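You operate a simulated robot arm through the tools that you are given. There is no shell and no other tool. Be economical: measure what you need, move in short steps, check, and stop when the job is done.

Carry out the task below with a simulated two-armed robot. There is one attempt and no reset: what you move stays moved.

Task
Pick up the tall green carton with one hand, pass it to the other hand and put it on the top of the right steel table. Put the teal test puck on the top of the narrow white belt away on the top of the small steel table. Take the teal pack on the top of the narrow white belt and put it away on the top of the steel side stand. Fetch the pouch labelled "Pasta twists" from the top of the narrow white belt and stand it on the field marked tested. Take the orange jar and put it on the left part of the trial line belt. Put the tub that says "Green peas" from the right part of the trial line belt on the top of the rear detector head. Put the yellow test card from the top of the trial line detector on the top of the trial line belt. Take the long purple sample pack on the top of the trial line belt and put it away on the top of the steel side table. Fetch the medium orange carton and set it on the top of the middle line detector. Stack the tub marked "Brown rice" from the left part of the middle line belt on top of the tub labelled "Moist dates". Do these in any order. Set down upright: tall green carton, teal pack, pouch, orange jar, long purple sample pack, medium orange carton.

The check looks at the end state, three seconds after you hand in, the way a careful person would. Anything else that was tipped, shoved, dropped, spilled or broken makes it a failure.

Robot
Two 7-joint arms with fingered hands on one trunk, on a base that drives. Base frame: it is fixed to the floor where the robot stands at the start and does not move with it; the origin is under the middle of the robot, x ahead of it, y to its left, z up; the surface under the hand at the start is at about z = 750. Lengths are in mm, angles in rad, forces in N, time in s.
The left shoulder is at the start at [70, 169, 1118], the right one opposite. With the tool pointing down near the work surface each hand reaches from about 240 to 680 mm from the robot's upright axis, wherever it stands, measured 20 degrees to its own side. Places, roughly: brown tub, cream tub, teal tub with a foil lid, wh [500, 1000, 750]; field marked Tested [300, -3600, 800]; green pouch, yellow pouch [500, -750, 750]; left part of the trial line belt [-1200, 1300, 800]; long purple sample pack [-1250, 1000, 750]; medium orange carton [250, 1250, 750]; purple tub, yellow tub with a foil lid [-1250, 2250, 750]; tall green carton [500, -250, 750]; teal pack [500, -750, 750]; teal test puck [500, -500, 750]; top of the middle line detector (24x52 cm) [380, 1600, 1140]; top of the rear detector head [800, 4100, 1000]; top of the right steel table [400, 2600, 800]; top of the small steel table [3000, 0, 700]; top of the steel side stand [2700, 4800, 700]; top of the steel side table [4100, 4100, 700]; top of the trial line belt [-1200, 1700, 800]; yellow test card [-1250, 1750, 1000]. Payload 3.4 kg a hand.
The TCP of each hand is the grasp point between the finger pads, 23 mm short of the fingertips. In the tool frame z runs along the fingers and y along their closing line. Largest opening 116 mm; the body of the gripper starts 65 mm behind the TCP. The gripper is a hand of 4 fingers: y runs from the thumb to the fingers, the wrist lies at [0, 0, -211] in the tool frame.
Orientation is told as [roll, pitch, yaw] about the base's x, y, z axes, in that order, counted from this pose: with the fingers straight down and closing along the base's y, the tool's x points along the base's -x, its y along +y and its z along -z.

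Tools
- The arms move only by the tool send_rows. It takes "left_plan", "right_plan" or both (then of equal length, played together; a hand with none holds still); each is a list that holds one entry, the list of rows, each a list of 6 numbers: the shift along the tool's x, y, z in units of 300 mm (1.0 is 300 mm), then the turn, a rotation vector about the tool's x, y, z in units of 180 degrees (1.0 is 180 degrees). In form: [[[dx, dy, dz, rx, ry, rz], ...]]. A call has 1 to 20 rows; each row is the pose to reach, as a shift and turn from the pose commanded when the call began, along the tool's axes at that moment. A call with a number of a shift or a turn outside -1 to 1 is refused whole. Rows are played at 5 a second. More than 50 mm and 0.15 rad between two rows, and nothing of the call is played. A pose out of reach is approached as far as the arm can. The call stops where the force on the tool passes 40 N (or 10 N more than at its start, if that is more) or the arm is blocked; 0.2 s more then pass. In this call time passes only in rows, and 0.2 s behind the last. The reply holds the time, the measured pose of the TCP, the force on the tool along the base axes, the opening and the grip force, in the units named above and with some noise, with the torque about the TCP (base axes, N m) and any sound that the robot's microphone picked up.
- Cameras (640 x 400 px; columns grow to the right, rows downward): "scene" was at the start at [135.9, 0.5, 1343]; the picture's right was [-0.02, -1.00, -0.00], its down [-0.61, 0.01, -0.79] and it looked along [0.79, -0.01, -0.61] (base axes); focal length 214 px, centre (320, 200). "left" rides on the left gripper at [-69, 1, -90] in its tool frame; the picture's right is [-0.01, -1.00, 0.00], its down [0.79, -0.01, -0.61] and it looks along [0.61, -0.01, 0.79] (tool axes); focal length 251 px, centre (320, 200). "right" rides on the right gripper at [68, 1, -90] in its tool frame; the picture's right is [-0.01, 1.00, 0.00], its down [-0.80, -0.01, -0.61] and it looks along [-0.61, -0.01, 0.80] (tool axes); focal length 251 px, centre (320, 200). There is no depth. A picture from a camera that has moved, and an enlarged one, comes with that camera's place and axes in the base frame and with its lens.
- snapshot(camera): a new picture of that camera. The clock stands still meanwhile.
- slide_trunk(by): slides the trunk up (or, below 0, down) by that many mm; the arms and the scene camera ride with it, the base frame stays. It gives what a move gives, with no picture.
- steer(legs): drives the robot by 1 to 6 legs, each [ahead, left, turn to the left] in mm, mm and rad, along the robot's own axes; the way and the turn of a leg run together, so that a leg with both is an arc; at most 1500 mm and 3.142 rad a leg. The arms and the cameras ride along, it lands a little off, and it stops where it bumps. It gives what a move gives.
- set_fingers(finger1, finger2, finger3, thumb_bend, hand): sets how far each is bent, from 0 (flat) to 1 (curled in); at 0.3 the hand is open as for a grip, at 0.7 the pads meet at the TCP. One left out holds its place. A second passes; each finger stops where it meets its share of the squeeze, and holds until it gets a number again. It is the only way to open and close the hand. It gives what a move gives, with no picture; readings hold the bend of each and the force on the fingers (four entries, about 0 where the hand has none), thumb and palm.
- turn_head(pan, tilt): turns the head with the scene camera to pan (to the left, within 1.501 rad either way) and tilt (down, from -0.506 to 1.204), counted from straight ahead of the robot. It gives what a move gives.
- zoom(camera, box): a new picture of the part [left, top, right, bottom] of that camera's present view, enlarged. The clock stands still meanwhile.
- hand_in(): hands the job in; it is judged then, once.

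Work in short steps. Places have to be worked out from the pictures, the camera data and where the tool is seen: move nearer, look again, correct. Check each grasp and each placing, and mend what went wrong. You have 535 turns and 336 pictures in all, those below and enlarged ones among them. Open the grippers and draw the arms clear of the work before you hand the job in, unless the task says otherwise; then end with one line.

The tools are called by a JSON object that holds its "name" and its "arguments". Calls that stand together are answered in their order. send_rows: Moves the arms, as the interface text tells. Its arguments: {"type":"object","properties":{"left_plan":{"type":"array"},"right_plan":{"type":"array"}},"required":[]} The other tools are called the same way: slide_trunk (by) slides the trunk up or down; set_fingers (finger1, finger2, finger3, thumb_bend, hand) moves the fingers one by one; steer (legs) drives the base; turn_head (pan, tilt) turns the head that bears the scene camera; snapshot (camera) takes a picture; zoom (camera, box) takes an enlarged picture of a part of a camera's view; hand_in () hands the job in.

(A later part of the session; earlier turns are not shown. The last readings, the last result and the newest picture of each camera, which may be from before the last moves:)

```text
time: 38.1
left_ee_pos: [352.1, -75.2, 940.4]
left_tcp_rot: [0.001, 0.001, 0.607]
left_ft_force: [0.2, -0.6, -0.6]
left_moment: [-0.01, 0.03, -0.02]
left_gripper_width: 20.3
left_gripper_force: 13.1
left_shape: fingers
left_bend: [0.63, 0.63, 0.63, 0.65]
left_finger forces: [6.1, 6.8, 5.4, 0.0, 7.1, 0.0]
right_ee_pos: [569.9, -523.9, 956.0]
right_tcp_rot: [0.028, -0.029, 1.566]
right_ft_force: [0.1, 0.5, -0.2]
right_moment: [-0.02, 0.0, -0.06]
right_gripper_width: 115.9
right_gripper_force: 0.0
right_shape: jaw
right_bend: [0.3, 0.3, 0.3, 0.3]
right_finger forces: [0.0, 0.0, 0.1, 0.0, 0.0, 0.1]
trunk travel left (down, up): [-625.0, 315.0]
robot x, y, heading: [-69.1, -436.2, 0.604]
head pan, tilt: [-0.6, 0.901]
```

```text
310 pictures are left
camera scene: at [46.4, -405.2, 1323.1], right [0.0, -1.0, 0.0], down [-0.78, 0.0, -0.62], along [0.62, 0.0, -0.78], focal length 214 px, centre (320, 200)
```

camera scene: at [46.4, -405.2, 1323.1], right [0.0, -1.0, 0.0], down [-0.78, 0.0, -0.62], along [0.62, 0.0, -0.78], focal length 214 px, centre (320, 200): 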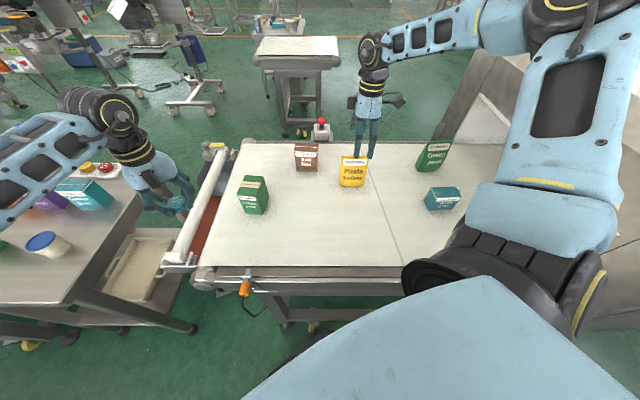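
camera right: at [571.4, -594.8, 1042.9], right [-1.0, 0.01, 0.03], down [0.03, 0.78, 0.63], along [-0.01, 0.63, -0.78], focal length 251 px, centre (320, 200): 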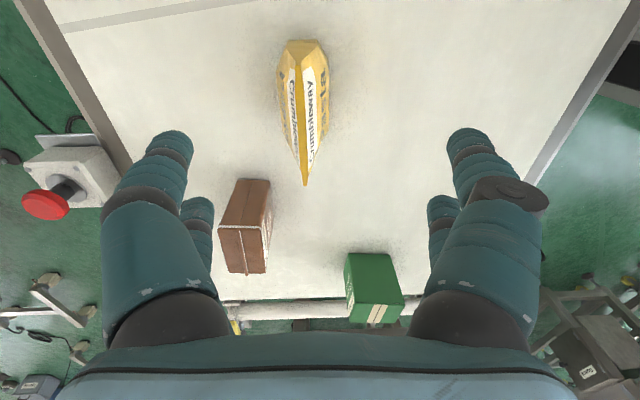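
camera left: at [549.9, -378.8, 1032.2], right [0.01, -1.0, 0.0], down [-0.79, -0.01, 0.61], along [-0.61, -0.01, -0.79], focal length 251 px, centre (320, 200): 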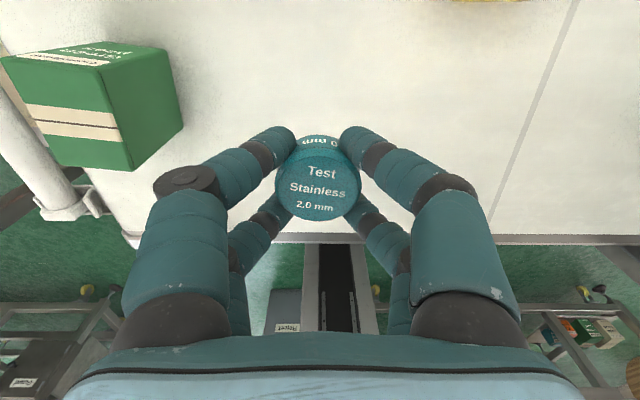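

Pouch ridge seen at about (580,−524), top ≈ 875. I descend straddling it to z≈830.

{"name": "send_rows", "arguments": {"right_plan": [[[0, -0.015, 0.1, 0, 0, 0], [0, -0.03, 0.2, 0, 0, 0], [0, -0.033, 0.3, 0, 0, 0], [0, -0.033, 0.4, 0, 0, 0]]]}}

{"name": "snapshot", "arguments": {"camera": "right"}}

{"name": "zoom", "arguments": {"camera": "scene", "box": [300, 100, 460, 220]}}

```text
time: 39.1
left_ee_pos: [352.2, -74.0, 940.4]
left_tcp_rot: [0.0, 0.001, 0.605]
left_ft_force: [0.1, 0.2, -0.2]
left_moment: [0.0, 0.01, -0.01]
left_gripper_width: 19.9
left_gripper_force: 12.4
left_shape: fingers
left_bend: [0.63, 0.63, 0.63, 0.65]
left_finger forces: [6.1, 6.8, 5.3, 0.0, 7.2, 0.0]
right_ee_pos: [577.4, -521.8, 834.4]
right_tcp_rot: [0.027, -0.03, 1.566]
right_ft_force: [-0.1, 0.1, -0.6]
right_moment: [-0.01, 0.01, 0.02]
right_gripper_width: 115.8
right_gripper_force: 0.1
right_shape: jaw
right_bend: [0.3, 0.3, 0.3, 0.3]
right_finger forces: [0.0, 0.0, 0.0, 0.0, 0.0, 0.0]
trunk travel left (down, up): [-625.0, 315.0]
robot x, y, heading: [-69.6, -434.8, 0.607]
head pan, tilt: [-0.6, 0.901]
```

```text
309 pictures are left
camera right: at [578.1, -592.7, 922.2], right [-1.0, 0.01, 0.03], down [0.03, 0.78, 0.63], along [-0.01, 0.63, -0.78], focal length 251 px, centre (320, 200)
```

right: 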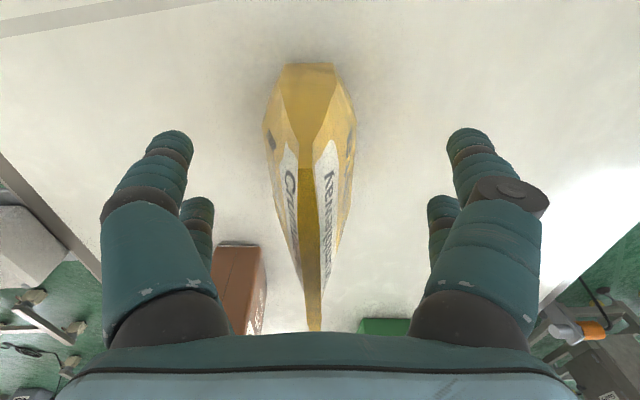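

```text
3.33 times, centred on (380, 160) of scene
camera zoom: at [47.3, -405.5, 1323.1], right [0.0, -1.0, 0.0], down [-0.78, 0.0, -0.62], along [0.62, 0.0, -0.78], focal length 715 px, centre (120, 333)
```

zoom: 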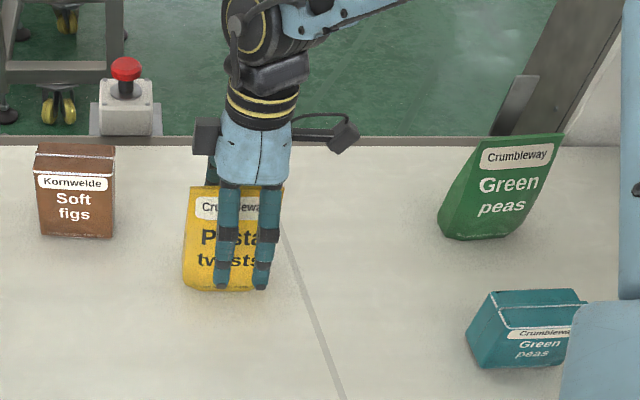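

Fingers straddle the pouch nicely; closing.

{"name": "set_fingers", "arguments": {"hand": "right", "finger1": 0.7, "finger2": 0.7, "finger3": 0.7, "thumb_bend": 0.7}}

{"name": "send_rows", "arguments": {"right_plan": [[[0, 0, -0.05, 0, 0, 0], [0, 0, -0.15, 0, 0, 0], [0, 0, -0.25, 0, 0, 0]]]}}

{"name": "snapshot", "arguments": {"camera": "right"}}

{"name": "zoom", "arguments": {"camera": "scene", "box": [300, 100, 460, 220]}}

```text
time: 40.1
left_ee_pos: [351.8, -75.6, 941.7]
left_tcp_rot: [-0.002, 0.0, 0.605]
left_ft_force: [0.9, -0.1, -0.2]
left_moment: [0.0, -0.03, 0.03]
left_gripper_width: 20.0
left_gripper_force: 12.6
left_shape: fingers
left_bend: [0.63, 0.63, 0.63, 0.65]
left_finger forces: [6.1, 6.7, 5.4, 0.0, 7.1, 0.1]
right_ee_pos: [576.5, -521.6, 835.2]
right_tcp_rot: [0.028, -0.031, 1.568]
right_ft_force: [1.7, -0.4, 3.4]
right_moment: [-0.03, -0.09, -0.01]
right_gripper_width: 37.3
right_gripper_force: 16.6
right_shape: fingers
right_bend: [0.55, 0.56, 0.59, 0.61]
right_finger forces: [8.2, 7.8, 6.6, 0.0, 10.9, 0.0]
trunk travel left (down, up): [-625.0, 315.0]
robot x, y, heading: [-68.2, -434.0, 0.604]
head pan, tilt: [-0.6, 0.901]
```

```text
time: 40.9
left_ee_pos: [352.2, -76.2, 940.9]
left_tcp_rot: [0.0, 0.002, 0.607]
left_ft_force: [0.3, 1.5, -0.4]
left_moment: [-0.02, 0.0, 0.01]
left_gripper_width: 20.0
left_gripper_force: 12.5
left_shape: fingers
left_bend: [0.63, 0.63, 0.63, 0.65]
left_finger forces: [6.1, 6.9, 5.4, 0.0, 7.1, 0.0]
right_ee_pos: [578.7, -521.2, 911.4]
right_tcp_rot: [0.029, -0.03, 1.566]
right_ft_force: [-0.2, 0.2, -2.5]
right_moment: [0.01, 0.0, 0.01]
right_gripper_width: 37.3
right_gripper_force: 16.0
right_shape: fingers
right_bend: [0.55, 0.56, 0.59, 0.61]
right_finger forces: [8.1, 7.7, 5.3, 0.1, 9.4, 0.1]
trunk travel left (down, up): [-625.0, 315.0]
robot x, y, heading: [-67.5, -436.2, 0.601]
head pan, tilt: [-0.6, 0.901]
```

```text
307 pictures are left
camera right: at [579.7, -594.0, 997.9], right [-1.0, 0.01, 0.03], down [0.03, 0.78, 0.63], along [-0.01, 0.63, -0.78], focal length 251 px, centre (320, 200)
```

right: 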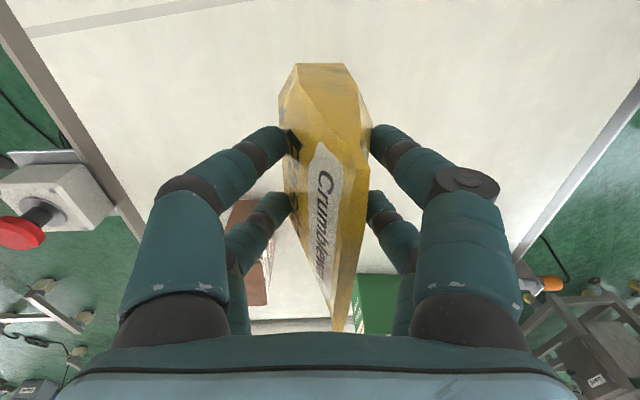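

```text
3.33 times, centred on (380, 160) of scene
camera zoom: at [46.1, -405.7, 1323.1], right [0.0, -1.0, 0.0], down [-0.78, 0.0, -0.62], along [0.62, 0.0, -0.78], focal length 715 px, centre (120, 333)
```

zoom: 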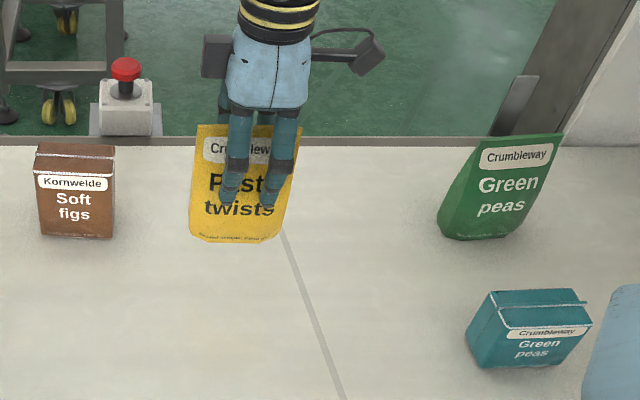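

Pouch is held upright. I raise both hands, retract the right one and then back off, turn right, and head toward the Tested table.

{"name": "send_rows", "arguments": {"right_plan": [[[0.0, 0.0, -0.1, 0, 0, 0], [0.01, 0.05, -0.2, 0, 0, 0], [0.02, 0.15, -0.3, 0, 0, 0], [0.04, 0.27, -0.35, 0, 0, 0], [0.06, 0.36, -0.35, 0, 0, 0]]], "left_plan": [[[0, 0, -0.1, 0, 0, 0], [0, 0, -0.2, 0, 0, 0], [0, 0, -0.3, 0, 0, 0], [0.1, 0, -0.33, 0, 0, 0], [0.2, 0, -0.33, 0, 0, 0]]]}}

{"name": "steer", "arguments": {"legs": [[-330, 150, 0], [0, 0, -2.17]]}}

{"name": "turn_head", "arguments": {"pan": 0, "tilt": 0.4}}

{"name": "snapshot", "arguments": {"camera": "scene"}}

```text
time: 42.1
left_ee_pos: [300.3, -111.3, 1041.4]
left_tcp_rot: [-0.001, 0.0, 0.606]
left_ft_force: [0.7, -0.5, -0.5]
left_moment: [0.03, 0.0, 0.04]
left_gripper_width: 20.0
left_gripper_force: 13.0
left_shape: fingers
left_bend: [0.63, 0.63, 0.63, 0.65]
left_finger forces: [6.3, 7.2, 5.7, 0.0, 7.3, 0.0]
right_ee_pos: [472.6, -544.6, 1018.5]
right_tcp_rot: [0.029, -0.031, 1.568]
right_ft_force: [-0.5, 0.0, -1.7]
right_moment: [0.02, -0.05, -0.01]
right_gripper_width: 37.1
right_gripper_force: 15.5
right_shape: fingers
right_bend: [0.55, 0.56, 0.59, 0.61]
right_finger forces: [8.1, 7.5, 5.3, 0.0, 9.4, 0.0]
trunk travel left (down, up): [-625.0, 315.0]
robot x, y, heading: [-69.8, -436.4, 0.603]
head pan, tilt: [-0.6, 0.901]
```

```text
time: 49.6
left_ee_pos: [-371.7, -991.4, 1039.8]
left_tcp_rot: [0.0, 0.003, -1.573]
left_ft_force: [-0.8, -0.9, -0.3]
left_moment: [-0.02, 0.02, -0.04]
left_gripper_width: 20.1
left_gripper_force: 12.2
left_shape: fingers
left_bend: [0.63, 0.63, 0.64, 0.65]
left_finger forces: [5.8, 6.7, 5.1, 0.0, 6.8, 0.0]
right_ee_pos: [-826.3, -885.5, 1020.1]
right_tcp_rot: [0.028, -0.033, -0.612]
right_ft_force: [0.4, -1.1, -2.3]
right_moment: [0.02, -0.01, -0.03]
right_gripper_width: 36.3
right_gripper_force: 14.9
right_shape: fingers
right_bend: [0.55, 0.56, 0.59, 0.61]
right_finger forces: [7.7, 7.1, 5.2, 0.1, 8.9, 0.0]
trunk travel left (down, up): [-625.0, 315.0]
robot x, y, heading: [-429.3, -498.9, -1.576]
head pan, tilt: [-0.6, 0.901]
```

```text
time: 50.6
left_ee_pos: [-370.5, -993.1, 1040.7]
left_tcp_rot: [-0.001, 0.003, -1.575]
left_ft_force: [-0.1, -0.5, -0.3]
left_moment: [0.01, -0.01, 0.01]
left_gripper_width: 19.7
left_gripper_force: 12.1
left_shape: fingers
left_bend: [0.63, 0.63, 0.64, 0.65]
left_finger forces: [5.8, 6.7, 5.1, 0.0, 6.9, 0.1]
right_ee_pos: [-825.2, -885.2, 1019.2]
right_tcp_rot: [0.027, -0.032, -0.612]
right_ft_force: [-0.1, 0.1, -2.2]
right_moment: [-0.01, 0.01, 0.01]
right_gripper_width: 36.5
right_gripper_force: 15.0
right_shape: fingers
right_bend: [0.55, 0.56, 0.59, 0.61]
right_finger forces: [7.7, 7.1, 5.1, 0.0, 9.0, 0.0]
trunk travel left (down, up): [-625.0, 315.0]
robot x, y, heading: [-423.7, -500.7, -1.575]
head pan, tilt: [0.0, 0.4]
```

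```text
305 pictures are left
camera scene: at [-428.2, -641.4, 1366.1], right [-1.0, 0.01, 0.0], down [0.0, 0.39, -0.92], along [0.0, -0.92, -0.39], focal length 214 px, centre (320, 200)
```

scene: 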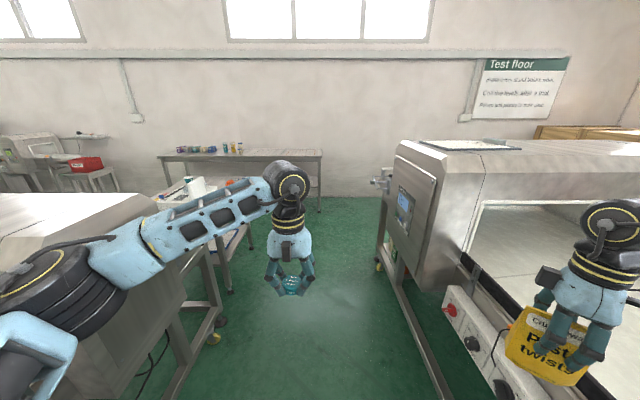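

The corridor has detectors on both sides; raising the trunk fully takes the arms and loads above them.

{"name": "slide_trunk", "arguments": {"by": 300}}

{"name": "snapshot", "arguments": {"camera": "scene"}}

```text
time: 53.6
left_ee_pos: [-371.5, -992.7, 1340.3]
left_tcp_rot: [-0.001, 0.002, -1.574]
left_ft_force: [-1.4, 0.6, 0.2]
left_moment: [0.01, 0.02, -0.01]
left_gripper_width: 19.8
left_gripper_force: 12.3
left_shape: fingers
left_bend: [0.63, 0.63, 0.64, 0.65]
left_finger forces: [5.7, 6.7, 5.3, 0.0, 7.0, 0.0]
right_ee_pos: [-825.1, -885.6, 1318.3]
right_tcp_rot: [0.029, -0.03, -0.613]
right_ft_force: [1.0, 0.2, -2.1]
right_moment: [0.02, 0.05, 0.04]
right_gripper_width: 36.1
right_gripper_force: 14.3
right_shape: fingers
right_bend: [0.55, 0.56, 0.59, 0.61]
right_finger forces: [7.8, 7.1, 5.1, 0.1, 9.0, 0.0]
trunk travel left (down, up): [-925.0, 15.0]
robot x, y, heading: [-425.2, -503.8, -1.578]
head pan, tilt: [0.0, 0.4]
```

```text
304 pictures are left
camera scene: at [-428.2, -641.5, 1666.1], right [-1.0, 0.0, 0.0], down [0.0, 0.39, -0.92], along [0.0, -0.92, -0.39], focal length 214 px, centre (320, 200)
```

scene: 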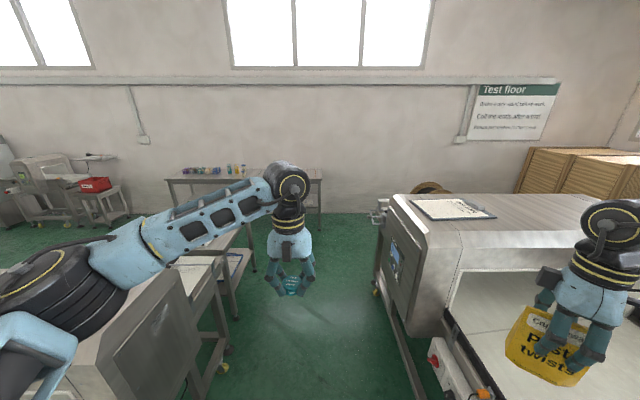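

Corridor spans roughly x −800…200. I centre and drive forward.

{"name": "steer", "arguments": {"legs": [[0, 115, 0], [1400, 0, 0]]}}

{"name": "turn_head", "arguments": {"pan": 0.1, "tilt": 0.55}}

{"name": "snapshot", "arguments": {"camera": "scene"}}

```text
time: 61.3
left_ee_pos: [-271.4, -2375.5, 1341.5]
left_tcp_rot: [-0.001, 0.001, -1.58]
left_ft_force: [-0.2, -0.1, -0.2]
left_moment: [0.04, -0.03, 0.0]
left_gripper_width: 19.9
left_gripper_force: 12.2
left_shape: fingers
left_bend: [0.63, 0.63, 0.64, 0.65]
left_finger forces: [5.9, 6.7, 5.2, 0.0, 7.0, 0.1]
right_ee_pos: [-725.1, -2264.7, 1320.0]
right_tcp_rot: [0.026, -0.03, -0.62]
right_ft_force: [0.3, -0.3, -2.2]
right_moment: [-0.02, 0.0, -0.02]
right_gripper_width: 36.4
right_gripper_force: 14.6
right_shape: fingers
right_bend: [0.55, 0.56, 0.59, 0.61]
right_finger forces: [7.7, 7.2, 5.1, 0.0, 9.0, 0.1]
trunk travel left (down, up): [-925.0, 15.0]
robot x, y, heading: [-322.3, -1883.6, -1.583]
head pan, tilt: [0.0, 0.4]
```

```text
time: 62.0
left_ee_pos: [-271.1, -2377.3, 1341.0]
left_tcp_rot: [0.0, 0.002, -1.582]
left_ft_force: [-0.3, -0.6, -0.5]
left_moment: [-0.02, 0.01, 0.01]
left_gripper_width: 19.7
left_gripper_force: 12.2
left_shape: fingers
left_bend: [0.63, 0.63, 0.64, 0.65]
left_finger forces: [5.7, 6.8, 5.2, 0.1, 7.0, 0.1]
right_ee_pos: [-723.8, -2265.8, 1319.9]
right_tcp_rot: [0.028, -0.033, -0.621]
right_ft_force: [0.3, 0.0, -1.4]
right_moment: [-0.02, 0.02, -0.02]
right_gripper_width: 36.4
right_gripper_force: 14.1
right_shape: fingers
right_bend: [0.55, 0.56, 0.59, 0.61]
right_finger forces: [7.8, 7.2, 5.0, 0.0, 9.0, 0.0]
trunk travel left (down, up): [-925.0, 15.0]
robot x, y, heading: [-325.4, -1886.3, -1.581]
head pan, tilt: [0.099, 0.55]
```

```text
303 pictures are left
camera scene: at [-316.2, -2021.8, 1652.5], right [-1.0, -0.09, 0.0], down [-0.04, 0.52, -0.85], along [0.07, -0.85, -0.52], focal length 214 px, centre (320, 200)
```

scene: 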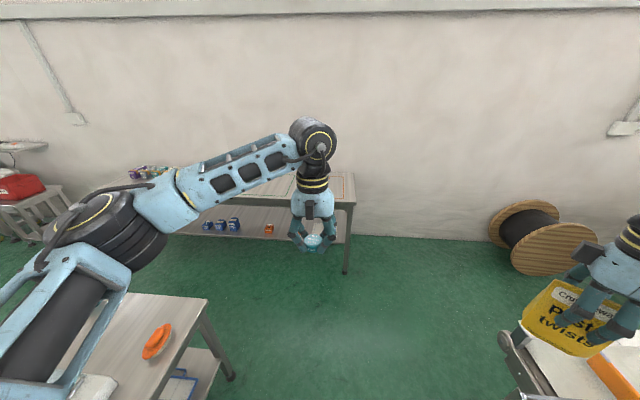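

Bench front edge at y≈−3400. I continue to the lane before the bench and look for the Tested field.

{"name": "steer", "arguments": {"legs": [[1030, 0, 0.0]]}}

{"name": "turn_head", "arguments": {"pan": 0.9, "tilt": 0.7}}

{"name": "snapshot", "arguments": {"camera": "scene"}}

```text
time: 67.4
left_ee_pos: [-272.4, -3409.7, 1341.5]
left_tcp_rot: [0.0, 0.001, -1.571]
left_ft_force: [-0.3, 0.0, -0.8]
left_moment: [-0.03, -0.04, 0.03]
left_gripper_width: 20.0
left_gripper_force: 12.6
left_shape: fingers
left_bend: [0.63, 0.63, 0.64, 0.65]
left_finger forces: [5.8, 6.9, 5.2, 0.0, 6.9, 0.0]
right_ee_pos: [-728.2, -3303.3, 1319.6]
right_tcp_rot: [0.03, -0.031, -0.61]
right_ft_force: [0.1, 0.1, -2.0]
right_moment: [0.01, 0.02, 0.0]
right_gripper_width: 36.3
right_gripper_force: 14.2
right_shape: fingers
right_bend: [0.55, 0.56, 0.59, 0.61]
right_finger forces: [7.8, 7.1, 5.1, 0.0, 9.0, 0.1]
trunk travel left (down, up): [-925.0, 15.0]
robot x, y, heading: [-328.3, -2921.4, -1.573]
head pan, tilt: [0.099, 0.55]
```

```text
time: 68.5
left_ee_pos: [-272.4, -3410.2, 1340.3]
left_tcp_rot: [0.001, 0.001, -1.57]
left_ft_force: [-0.8, 0.8, -0.3]
left_moment: [0.01, 0.01, 0.04]
left_gripper_width: 19.7
left_gripper_force: 12.0
left_shape: fingers
left_bend: [0.63, 0.63, 0.64, 0.65]
left_finger forces: [6.0, 6.8, 5.1, 0.0, 7.0, 0.0]
right_ee_pos: [-727.7, -3306.2, 1318.9]
right_tcp_rot: [0.028, -0.031, -0.61]
right_ft_force: [0.3, 0.2, -1.6]
right_moment: [0.0, 0.0, -0.02]
right_gripper_width: 36.3
right_gripper_force: 13.8
right_shape: fingers
right_bend: [0.55, 0.56, 0.59, 0.61]
right_finger forces: [7.9, 7.0, 5.1, 0.1, 9.0, 0.0]
trunk travel left (down, up): [-925.0, 15.0]
robot x, y, heading: [-327.5, -2922.6, -1.57]
head pan, tilt: [0.901, 0.7]
```

```text
302 pictures are left
camera scene: at [-264.4, -3020.7, 1639.3], right [-0.62, -0.78, 0.0], down [-0.5, 0.4, -0.77], along [0.6, -0.48, -0.64], focal length 214 px, centre (320, 200)
```

scene: 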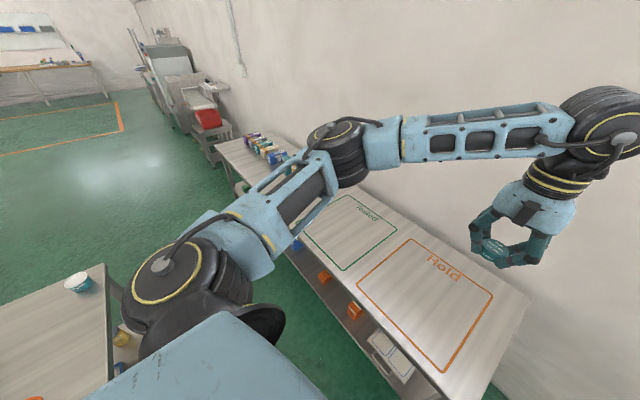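

Tested field spans x 75–450, y −3440…−3790. I strafe left and approach.

{"name": "steer", "arguments": {"legs": [[0, 740, 0], [150, 0, 0]]}}

{"name": "slide_trunk", "arguments": {"by": -250}}

{"name": "turn_head", "arguments": {"pan": -0.2, "tilt": 0.9}}

{"name": "snapshot", "arguments": {"camera": "scene"}}

{"name": "snapshot", "arguments": {"camera": "right"}}

```text
time: 73.5
left_ee_pos: [470.4, -3557.8, 1342.2]
left_tcp_rot: [-0.001, 0.0, -1.57]
left_ft_force: [-0.6, 0.9, -0.4]
left_moment: [-0.04, 0.0, 0.0]
left_gripper_width: 20.0
left_gripper_force: 12.5
left_shape: fingers
left_bend: [0.63, 0.63, 0.64, 0.65]
left_finger forces: [5.8, 6.7, 5.2, 0.1, 6.9, 0.1]
right_ee_pos: [15.2, -3454.8, 1320.8]
right_tcp_rot: [0.025, -0.032, -0.606]
right_ft_force: [0.0, 0.2, -2.7]
right_moment: [-0.01, 0.01, 0.01]
right_gripper_width: 36.2
right_gripper_force: 14.3
right_shape: fingers
right_bend: [0.55, 0.56, 0.59, 0.61]
right_finger forces: [7.9, 7.1, 5.1, 0.1, 9.1, 0.1]
trunk travel left (down, up): [-925.0, 15.0]
robot x, y, heading: [412.5, -3069.9, -1.571]
head pan, tilt: [0.901, 0.7]
```

```text
time: 76.1
left_ee_pos: [470.9, -3561.3, 1090.4]
left_tcp_rot: [0.0, 0.002, -1.569]
left_ft_force: [0.9, -1.1, 0.6]
left_moment: [-0.01, -0.02, -0.01]
left_gripper_width: 19.8
left_gripper_force: 12.4
left_shape: fingers
left_bend: [0.63, 0.63, 0.64, 0.65]
left_finger forces: [6.0, 6.8, 5.2, 0.0, 7.0, 0.1]
right_ee_pos: [15.6, -3456.6, 1069.6]
right_tcp_rot: [0.028, -0.03, -0.607]
right_ft_force: [1.1, -0.2, -2.7]
right_moment: [0.02, 0.07, 0.0]
right_gripper_width: 36.1
right_gripper_force: 14.6
right_shape: fingers
right_bend: [0.55, 0.56, 0.59, 0.61]
right_finger forces: [7.8, 7.1, 5.0, 0.0, 8.9, 0.0]
trunk travel left (down, up): [-675.0, 265.0]
robot x, y, heading: [416.6, -3069.3, -1.569]
head pan, tilt: [0.901, 0.7]
```

```text
time: 77.4
left_ee_pos: [470.4, -3561.8, 1091.2]
left_tcp_rot: [0.0, 0.001, -1.568]
left_ft_force: [0.6, 0.0, -0.2]
left_moment: [0.01, -0.01, 0.02]
left_gripper_width: 19.5
left_gripper_force: 12.2
left_shape: fingers
left_bend: [0.63, 0.63, 0.64, 0.65]
left_finger forces: [5.9, 6.9, 5.2, 0.0, 7.0, 0.1]
right_ee_pos: [15.1, -3455.7, 1069.1]
right_tcp_rot: [0.027, -0.032, -0.608]
right_ft_force: [0.0, 0.6, -1.8]
right_moment: [-0.05, 0.0, -0.02]
right_gripper_width: 36.5
right_gripper_force: 14.0
right_shape: fingers
right_bend: [0.55, 0.56, 0.59, 0.61]
right_finger forces: [7.9, 6.9, 5.1, 0.0, 9.0, 0.1]
trunk travel left (down, up): [-675.0, 265.0]
robot x, y, heading: [413.5, -3068.7, -1.569]
head pan, tilt: [-0.201, 0.901]
```

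```text
301 pictures are left
camera scene: at [396.5, -3192.5, 1373.1], right [-0.98, 0.2, 0.0], down [0.16, 0.77, -0.62], along [-0.12, -0.61, -0.78], focal length 214 px, centre (320, 200)
```

scene: 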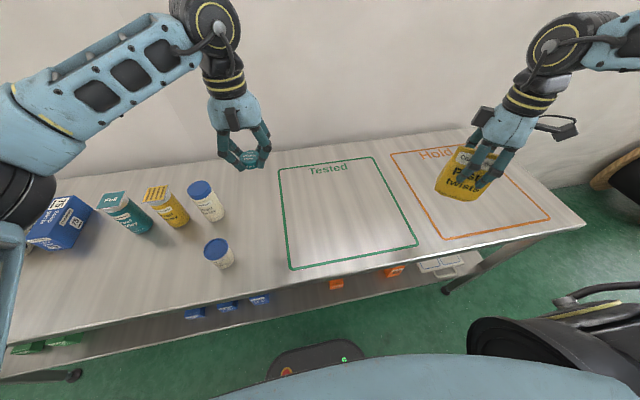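

```text
300 pictures are left
camera right: at [-44.5, -3417.8, 1155.5], right [0.58, 0.82, 0.03], down [0.62, -0.46, 0.63], along [0.53, -0.35, -0.78], focal length 251 px, centre (320, 200)
```

right: 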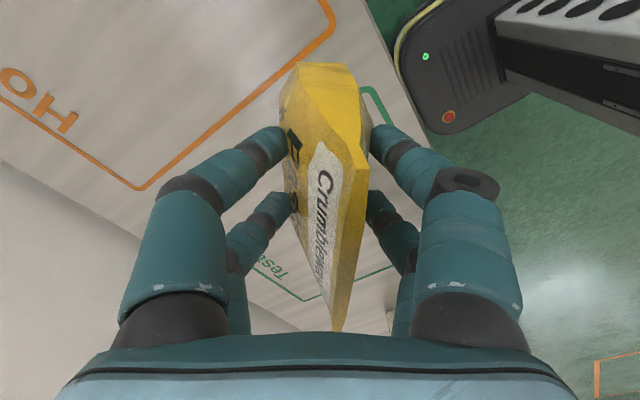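

Tested field centre ≈ (250,−3600). Moving the pouch above it.

{"name": "send_rows", "arguments": {"right_plan": [[[-0.13, 0.01, 0.04, 0, 0, 0], [-0.26, 0.02, 0.08, 0, 0, 0], [-0.39, 0.035, 0.12, 0, 0, 0], [-0.52, 0.047, 0.16, 0, 0, 0], [-0.65, 0.058, 0.2, 0, 0, 0], [-0.78, 0.07, 0.26, 0, 0, 0], [-0.898, 0.08, 0.33, 0, 0, 0]]]}}

{"name": "snapshot", "arguments": {"camera": "scene"}}

{"name": "snapshot", "arguments": {"camera": "right"}}

```text
time: 79.0
left_ee_pos: [470.5, -3564.0, 1090.9]
left_tcp_rot: [0.001, 0.004, -1.569]
left_ft_force: [0.0, 0.3, -0.5]
left_moment: [-0.03, 0.02, 0.03]
left_gripper_width: 19.6
left_gripper_force: 12.8
left_shape: fingers
left_bend: [0.63, 0.63, 0.64, 0.65]
left_finger forces: [5.9, 6.7, 5.3, 0.0, 7.1, 0.1]
right_ee_pos: [253.4, -3593.9, 977.3]
right_tcp_rot: [0.029, -0.031, -0.61]
right_ft_force: [0.2, -0.1, -3.1]
right_moment: [0.02, 0.01, -0.02]
right_gripper_width: 36.0
right_gripper_force: 14.4
right_shape: fingers
right_bend: [0.55, 0.56, 0.6, 0.61]
right_finger forces: [7.9, 6.9, 5.0, 0.0, 8.9, 0.0]
trunk travel left (down, up): [-675.0, 265.0]
robot x, y, heading: [409.4, -3071.1, -1.575]
head pan, tilt: [-0.201, 0.901]
```

```text
299 pictures are left
camera scene: at [396.9, -3194.7, 1372.9], right [-0.98, 0.2, 0.0], down [0.16, 0.77, -0.62], along [-0.12, -0.61, -0.79], focal length 214 px, centre (320, 200)
```

scene: 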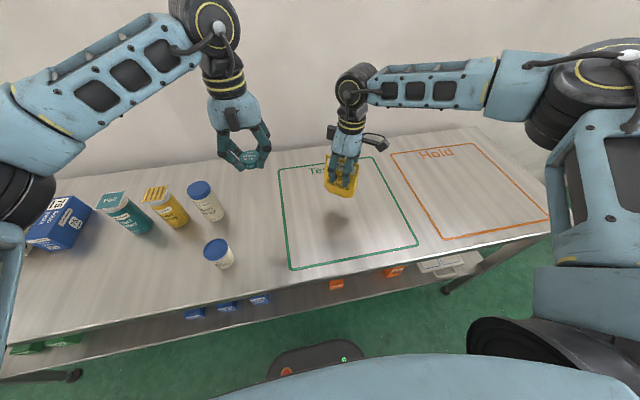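

```text
298 pictures are left
camera right: at [193.7, -3553.5, 1064.4], right [0.58, 0.81, 0.03], down [0.62, -0.46, 0.63], along [0.53, -0.35, -0.78], focal length 251 px, centre (320, 200)
```

right: 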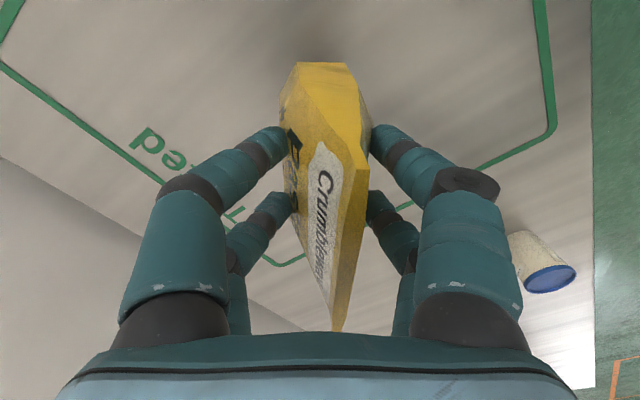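

Pouch is over the field. Descending about 80 mm.

{"name": "send_rows", "arguments": {"right_plan": [[[0, 0, 0.1, 0, 0, 0], [0, 0, 0.2, 0, 0, 0], [0, 0, 0.25, 0, 0, 0], [0, 0, 0.27, 0, 0, 0]]]}}

{"name": "zoom", "arguments": {"camera": "scene", "box": [260, 120, 420, 240]}}

```text
time: 80.0
left_ee_pos: [470.1, -3561.8, 1091.4]
left_tcp_rot: [0.001, 0.001, -1.57]
left_ft_force: [-0.2, 1.1, -0.7]
left_moment: [-0.01, 0.0, -0.02]
left_gripper_width: 19.9
left_gripper_force: 12.8
left_shape: fingers
left_bend: [0.63, 0.63, 0.64, 0.65]
left_finger forces: [5.9, 6.8, 5.4, 0.0, 7.1, 0.1]
right_ee_pos: [240.1, -3571.4, 909.2]
right_tcp_rot: [0.028, -0.033, -0.608]
right_ft_force: [-0.7, -0.1, -2.6]
right_moment: [-0.02, 0.03, 0.04]
right_gripper_width: 36.1
right_gripper_force: 14.4
right_shape: fingers
right_bend: [0.55, 0.56, 0.6, 0.61]
right_finger forces: [7.8, 6.9, 5.1, 0.0, 9.0, 0.0]
right hand out of reach, approached as far as the arm can: row 1, 2, 3, 4
trunk travel left (down, up): [-675.0, 265.0]
robot x, y, heading: [411.9, -3069.8, -1.572]
head pan, tilt: [-0.201, 0.901]
```

```text
3.33 times, centred on (340, 180) of scene
camera zoom: at [396.6, -3192.9, 1373.1], right [-0.98, 0.2, 0.0], down [0.16, 0.77, -0.62], along [-0.12, -0.61, -0.78], focal length 715 px, centre (253, 267)
```

zoom: 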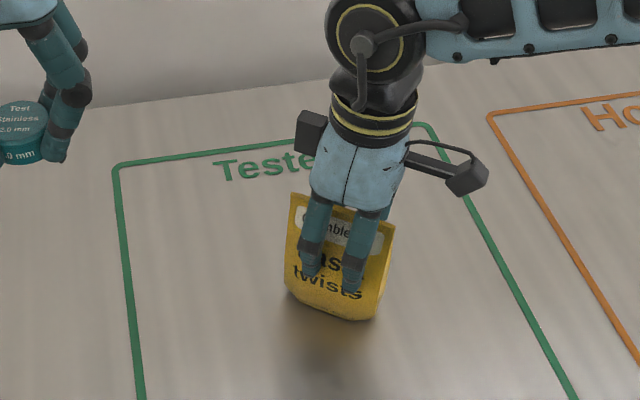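

The arm is at its reach limit, so I lower with the trunk instead.

{"name": "slide_trunk", "arguments": {"by": -18}}

{"name": "zoom", "arguments": {"camera": "scene", "box": [260, 120, 420, 240]}}

```text
time: 80.5
left_ee_pos: [469.1, -3559.3, 1079.0]
left_tcp_rot: [0.0, 0.0, -1.572]
left_ft_force: [-0.7, -1.1, -0.7]
left_moment: [0.05, -0.01, -0.01]
left_gripper_width: 19.4
left_gripper_force: 12.3
left_shape: fingers
left_bend: [0.63, 0.63, 0.64, 0.65]
left_finger forces: [5.9, 6.8, 5.3, 0.1, 7.2, 0.1]
right_ee_pos: [240.2, -3573.3, 903.6]
right_tcp_rot: [0.016, -0.044, -0.608]
right_ft_force: [-7.3, 3.9, 25.2]
right_moment: [0.3, 0.05, 0.09]
right_gripper_width: 37.2
right_gripper_force: 21.9
right_shape: fingers
right_bend: [0.57, 0.58, 0.6, 0.62]
right_finger forces: [10.9, 10.8, 7.7, 0.1, 13.7, 0.1]
trunk travel left (down, up): [-662.0, 278.0]
robot x, y, heading: [409.5, -3067.6, -1.572]
head pan, tilt: [-0.201, 0.901]
stopped: the force on the tool passed its limit at 50 N (the readings are from after the stop); the commanded pose is now the measured one
```

```text
3.33 times, centred on (340, 180) of scene
camera zoom: at [396.0, -3189.2, 1360.5], right [-0.98, 0.2, 0.0], down [0.16, 0.77, -0.62], along [-0.12, -0.61, -0.78], focal length 715 px, centre (253, 267)
```

zoom: 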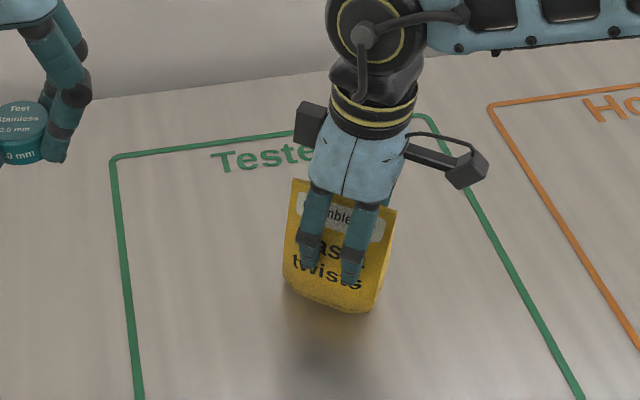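

Contact with the bench (25 N). I ease up slightly and look.

{"name": "slide_trunk", "arguments": {"by": 5}}

{"name": "snapshot", "arguments": {"camera": "right"}}

```text
time: 81.1
left_ee_pos: [470.1, -3561.8, 1082.5]
left_tcp_rot: [0.0, 0.001, -1.57]
left_ft_force: [-0.1, 0.4, -0.5]
left_moment: [0.0, 0.01, 0.01]
left_gripper_width: 19.5
left_gripper_force: 13.0
left_shape: fingers
left_bend: [0.63, 0.63, 0.64, 0.65]
left_finger forces: [5.8, 6.7, 5.2, 0.1, 7.0, 0.0]
right_ee_pos: [239.6, -3575.3, 905.4]
right_tcp_rot: [0.02, -0.038, -0.607]
right_ft_force: [0.7, -0.2, -0.4]
right_moment: [0.03, -0.04, 0.05]
right_gripper_width: 36.7
right_gripper_force: 15.6
right_shape: fingers
right_bend: [0.55, 0.56, 0.6, 0.62]
right_finger forces: [7.8, 7.9, 5.4, 0.1, 9.4, 0.0]
trunk travel left (down, up): [-667.0, 273.0]
robot x, y, heading: [410.8, -3070.5, -1.567]
head pan, tilt: [-0.201, 0.901]
```

```text
295 pictures are left
camera right: at [180.8, -3534.5, 991.2], right [0.58, 0.82, 0.02], down [0.62, -0.46, 0.64], along [0.53, -0.36, -0.77], focal length 251 px, centre (320, 200)
```

right: 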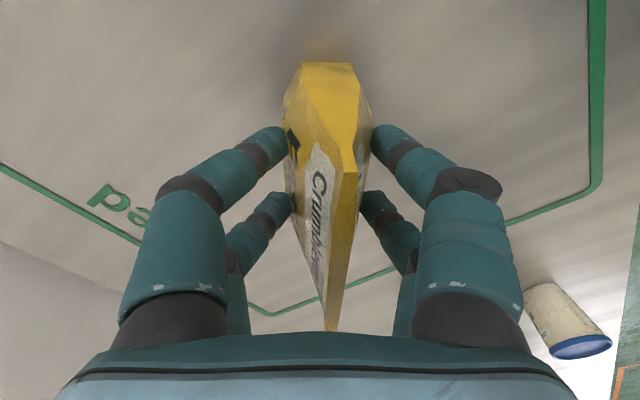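

The weight is carried by the bench; opening the right hand.

{"name": "set_fingers", "arguments": {"hand": "right", "finger1": 0.45, "finger2": 0.45, "finger3": 0.45, "thumb_bend": 0.45}}

{"name": "snapshot", "arguments": {"camera": "right"}}

```text
time: 82.1
left_ee_pos: [469.8, -3563.0, 1083.1]
left_tcp_rot: [0.0, 0.002, -1.569]
left_ft_force: [-0.3, -0.6, -0.4]
left_moment: [-0.01, 0.02, -0.02]
left_gripper_width: 19.6
left_gripper_force: 12.2
left_shape: fingers
left_bend: [0.63, 0.63, 0.64, 0.65]
left_finger forces: [5.9, 6.8, 5.3, 0.1, 7.1, 0.0]
right_ee_pos: [239.7, -3576.0, 905.5]
right_tcp_rot: [0.02, -0.041, -0.609]
right_ft_force: [-0.9, 0.0, 1.2]
right_moment: [-0.01, -0.03, 0.01]
right_gripper_width: 72.6
right_gripper_force: 0.0
right_shape: fingers
right_bend: [0.45, 0.45, 0.45, 0.45]
right_finger forces: [0.1, 0.1, 0.1, 0.0, 0.0, 0.1]
trunk travel left (down, up): [-667.0, 273.0]
robot x, y, heading: [414.1, -3071.3, -1.573]
head pan, tilt: [-0.201, 0.901]
```

```text
294 pictures are left
camera right: at [180.5, -3534.9, 991.8], right [0.58, 0.82, 0.02], down [0.62, -0.46, 0.64], along [0.53, -0.36, -0.77], focal length 251 px, centre (320, 200)
```

right: 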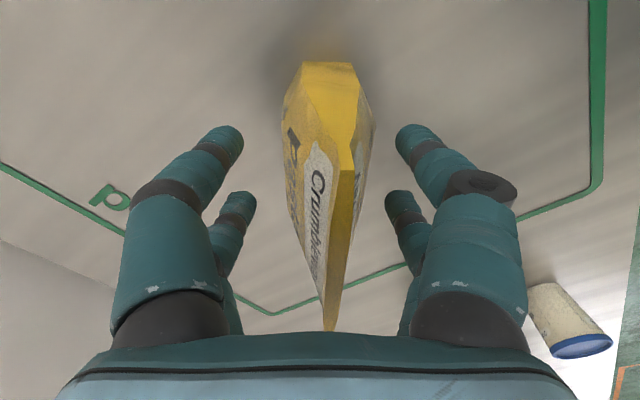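

Pouch stands on its own. I open fully and rise with the trunk.

{"name": "set_fingers", "arguments": {"hand": "right", "finger1": 0.3, "finger2": 0.3, "finger3": 0.3, "thumb_bend": 0.3}}

{"name": "slide_trunk", "arguments": {"by": 200}}

{"name": "snapshot", "arguments": {"camera": "scene"}}

```text
time: 83.1
left_ee_pos: [471.1, -3561.3, 1082.5]
left_tcp_rot: [0.0, 0.001, -1.569]
left_ft_force: [0.0, 1.3, 0.3]
left_moment: [-0.04, -0.02, 0.01]
left_gripper_width: 19.6
left_gripper_force: 12.8
left_shape: fingers
left_bend: [0.63, 0.63, 0.64, 0.65]
left_finger forces: [5.9, 6.8, 5.3, 0.0, 7.1, 0.0]
right_ee_pos: [239.7, -3575.2, 905.7]
right_tcp_rot: [0.018, -0.04, -0.609]
right_ft_force: [0.6, 0.1, 1.4]
right_moment: [0.02, -0.01, -0.02]
right_gripper_width: 116.1
right_gripper_force: 0.1
right_shape: fingers
right_bend: [0.3, 0.3, 0.3, 0.3]
right_finger forces: [0.1, 0.1, 0.0, 0.1, 0.0, 0.0]
trunk travel left (down, up): [-667.0, 273.0]
robot x, y, heading: [412.1, -3068.9, -1.576]
head pan, tilt: [-0.201, 0.901]
```

```text
time: 85.2
left_ee_pos: [469.3, -3561.3, 1282.9]
left_tcp_rot: [0.0, 0.002, -1.568]
left_ft_force: [-0.8, 0.4, -0.2]
left_moment: [0.01, -0.06, 0.03]
left_gripper_width: 19.8
left_gripper_force: 12.9
left_shape: fingers
left_bend: [0.63, 0.63, 0.64, 0.65]
left_finger forces: [5.9, 6.8, 5.3, 0.1, 7.1, 0.0]
right_ee_pos: [240.6, -3574.6, 1106.0]
right_tcp_rot: [0.02, -0.04, -0.61]
right_ft_force: [-0.1, 0.0, 0.6]
right_moment: [-0.01, 0.02, 0.03]
right_gripper_width: 116.3
right_gripper_force: 0.1
right_shape: fingers
right_bend: [0.3, 0.3, 0.3, 0.3]
right_finger forces: [0.0, 0.1, 0.1, 0.0, 0.1, 0.1]
trunk travel left (down, up): [-867.0, 73.0]
robot x, y, heading: [409.9, -3066.2, -1.575]
head pan, tilt: [-0.201, 0.901]
```

```text
293 pictures are left
camera scene: at [396.5, -3192.5, 1565.1], right [-0.98, 0.2, 0.0], down [0.16, 0.77, -0.62], along [-0.12, -0.61, -0.78], focal length 214 px, centre (320, 200)
```

scene: 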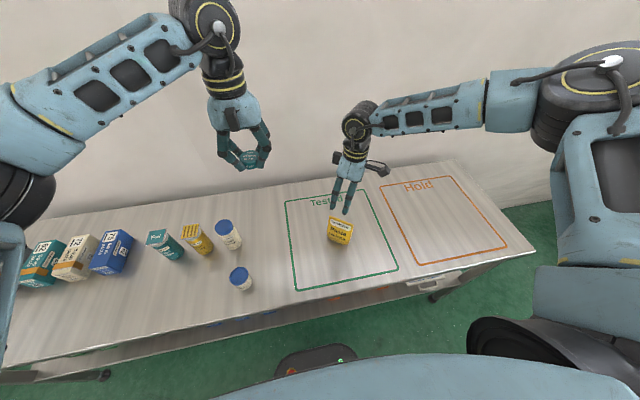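

The pouch stands in the Tested field. Next: puck to the small steel table. I turn to face +x and drive along the lane.

{"name": "steer", "arguments": {"legs": [[-60, 0, 0], [0, 0, 1.573]]}}

{"name": "turn_head", "arguments": {"pan": 0.25, "tilt": 0.45}}

{"name": "snapshot", "arguments": {"camera": "scene"}}

```text
time: 90.0
left_ee_pos: [905.4, -2955.1, 1282.8]
left_tcp_rot: [0.0, 0.002, -0.003]
left_ft_force: [-0.1, -0.4, -0.2]
left_moment: [-0.03, -0.04, -0.01]
left_gripper_width: 19.8
left_gripper_force: 11.8
left_shape: fingers
left_bend: [0.63, 0.63, 0.64, 0.65]
left_finger forces: [5.6, 6.5, 5.1, 0.0, 6.8, 0.0]
right_ee_pos: [916.0, -3185.4, 1105.6]
right_tcp_rot: [0.02, -0.041, 0.956]
right_ft_force: [-0.4, 0.2, -0.6]
right_moment: [0.04, 0.0, 0.0]
right_gripper_width: 116.5
right_gripper_force: 0.1
right_shape: fingers
right_bend: [0.3, 0.3, 0.3, 0.3]
right_finger forces: [0.1, 0.0, 0.0, 0.1, 0.0, 0.0]
trunk travel left (down, up): [-867.0, 73.0]
robot x, y, heading: [410.5, -3009.9, -0.008]
head pan, tilt: [-0.201, 0.901]
```

```text
time: 90.9
left_ee_pos: [904.0, -2955.1, 1281.8]
left_tcp_rot: [0.0, 0.001, -0.004]
left_ft_force: [1.4, -0.4, -1.0]
left_moment: [-0.02, 0.01, 0.02]
left_gripper_width: 19.6
left_gripper_force: 11.6
left_shape: fingers
left_bend: [0.63, 0.63, 0.64, 0.65]
left_finger forces: [5.6, 6.5, 5.0, 0.0, 6.8, 0.0]
right_ee_pos: [916.8, -3186.3, 1106.2]
right_tcp_rot: [0.019, -0.041, 0.955]
right_ft_force: [0.4, 0.2, 0.5]
right_moment: [-0.01, -0.05, 0.01]
right_gripper_width: 116.9
right_gripper_force: 0.1
right_shape: fingers
right_bend: [0.3, 0.3, 0.3, 0.3]
right_finger forces: [0.1, 0.0, 0.0, 0.1, 0.0, 0.0]
trunk travel left (down, up): [-867.0, 73.0]
robot x, y, heading: [410.9, -3011.6, -0.008]
head pan, tilt: [0.25, 0.45]
```

```text
292 pictures are left
camera scene: at [551.2, -2986.4, 1603.4], right [0.24, -0.97, 0.0], down [-0.42, -0.11, -0.9], along [0.87, 0.22, -0.44], focal length 214 px, centre (320, 200)
```

scene: 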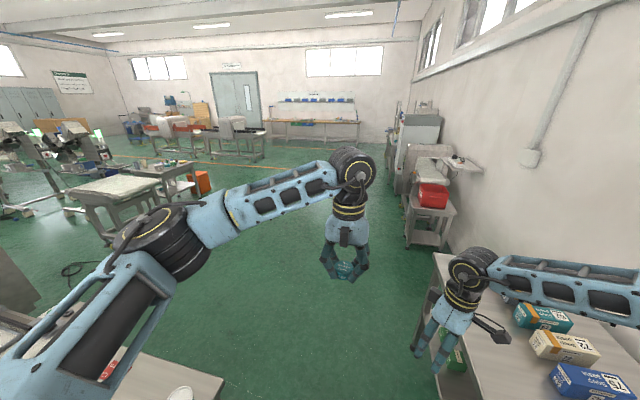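

The small steel table with items is near (2950,−60). I drive around the near table to a viewpoint in front of it.

{"name": "steer", "arguments": {"legs": [[1000, 0, 0], [0, 0, 0.93], [1200, 0, 0], [1150, 0, 0], [0, 0, 0.645]]}}

{"name": "turn_head", "arguments": {"pan": 0, "tilt": 0.6}}

{"name": "snapshot", "arguments": {"camera": "scene"}}

```text
time: 111.4
left_ee_pos: [2769.4, -638.8, 1281.8]
left_tcp_rot: [-0.001, 0.003, 1.566]
left_ft_force: [-0.7, 0.2, -0.6]
left_moment: [0.01, 0.0, 0.02]
left_gripper_width: 19.4
left_gripper_force: 11.5
left_shape: fingers
left_bend: [0.63, 0.63, 0.64, 0.65]
left_finger forces: [5.4, 6.2, 4.7, 0.0, 6.6, 0.0]
right_ee_pos: [2999.0, -627.7, 1106.3]
right_tcp_rot: [0.021, -0.04, 2.527]
right_ft_force: [-0.3, 1.1, -0.4]
right_moment: [0.0, 0.02, 0.01]
right_gripper_width: 116.8
right_gripper_force: 0.1
right_shape: fingers
right_bend: [0.3, 0.3, 0.3, 0.3]
right_finger forces: [0.0, 0.0, 0.0, 0.0, 0.0, 0.0]
trunk travel left (down, up): [-867.0, 73.0]
robot x, y, heading: [2822.3, -1133.9, 1.561]
head pan, tilt: [0.25, 0.45]
```

```text
time: 112.2
left_ee_pos: [2768.2, -640.2, 1282.8]
left_tcp_rot: [-0.001, 0.002, 1.567]
left_ft_force: [0.8, 0.5, -0.4]
left_moment: [0.0, 0.03, 0.04]
left_gripper_width: 19.4
left_gripper_force: 12.0
left_shape: fingers
left_bend: [0.63, 0.63, 0.64, 0.65]
left_finger forces: [5.3, 6.1, 4.6, 0.0, 6.5, 0.0]
right_ee_pos: [2997.6, -628.1, 1106.6]
right_tcp_rot: [0.021, -0.04, 2.526]
right_ft_force: [0.4, -0.5, 0.1]
right_moment: [0.0, 0.01, -0.02]
right_gripper_width: 116.9
right_gripper_force: 0.0
right_shape: fingers
right_bend: [0.3, 0.3, 0.3, 0.3]
right_finger forces: [0.0, 0.1, 0.0, 0.1, 0.1, 0.0]
trunk travel left (down, up): [-867.0, 73.0]
robot x, y, heading: [2822.4, -1129.6, 1.566]
head pan, tilt: [0.0, 0.6]
```

```text
291 pictures are left
camera scene: at [2823.1, -990.4, 1590.0], right [1.0, 0.0, 0.0], down [0.0, -0.56, -0.83], along [0.0, 0.83, -0.56], focal length 214 px, centre (320, 200)
```

scene: 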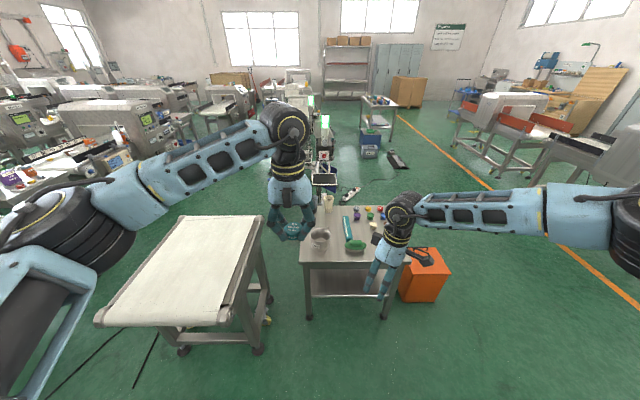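

Table spans x 2730–3290, y −247…238. Moving closer and looking down.

{"name": "steer", "arguments": {"legs": [[520, 0, 0]]}}

{"name": "turn_head", "arguments": {"pan": 0, "tilt": 0.95}}

{"name": "snapshot", "arguments": {"camera": "scene"}}

```text
time: 115.2
left_ee_pos: [2772.6, -120.9, 1282.7]
left_tcp_rot: [0.0, 0.001, 1.565]
left_ft_force: [0.0, 0.6, 0.8]
left_moment: [0.02, 0.02, -0.01]
left_gripper_width: 19.5
left_gripper_force: 11.8
left_shape: fingers
left_bend: [0.63, 0.63, 0.64, 0.65]
left_finger forces: [5.5, 6.1, 4.6, 0.0, 6.5, 0.0]
right_ee_pos: [3002.4, -107.8, 1107.0]
right_tcp_rot: [0.019, -0.041, 2.524]
right_ft_force: [0.1, 0.1, -0.5]
right_moment: [0.05, 0.02, -0.01]
right_gripper_width: 116.8
right_gripper_force: 0.1
right_shape: fingers
right_bend: [0.3, 0.3, 0.3, 0.3]
right_finger forces: [0.1, 0.1, 0.0, 0.0, 0.0, 0.0]
trunk travel left (down, up): [-867.0, 73.0]
robot x, y, heading: [2824.9, -610.2, 1.559]
head pan, tilt: [0.0, 0.6]
```

```text
time: 116.0
left_ee_pos: [2772.5, -116.7, 1282.8]
left_tcp_rot: [0.0, 0.001, 1.565]
left_ft_force: [-0.7, 0.1, -0.7]
left_moment: [-0.01, 0.02, -0.03]
left_gripper_width: 19.6
left_gripper_force: 11.6
left_shape: fingers
left_bend: [0.63, 0.63, 0.64, 0.65]
left_finger forces: [5.4, 6.1, 4.7, 0.0, 6.7, 0.0]
right_ee_pos: [3002.5, -106.0, 1105.5]
right_tcp_rot: [0.021, -0.039, 2.525]
right_ft_force: [1.4, -0.8, -0.7]
right_moment: [0.01, -0.02, 0.03]
right_gripper_width: 116.7
right_gripper_force: 0.0
right_shape: fingers
right_bend: [0.3, 0.3, 0.3, 0.3]
right_finger forces: [0.0, 0.0, 0.0, 0.0, 0.0, 0.0]
trunk travel left (down, up): [-867.0, 73.0]
robot x, y, heading: [2823.4, -612.3, 1.565]
head pan, tilt: [0.0, 0.949]
```

```text
290 pictures are left
camera scene: at [2826.5, -484.2, 1561.5], right [1.0, -0.01, 0.0], down [-0.01, -0.81, -0.58], along [0.0, 0.58, -0.81], focal length 214 px, centre (320, 200)
```

scene: 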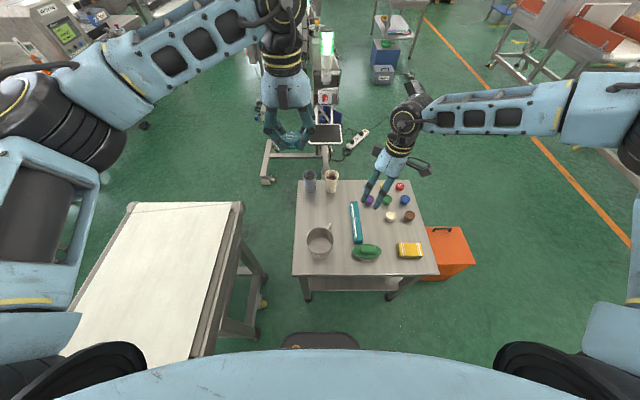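

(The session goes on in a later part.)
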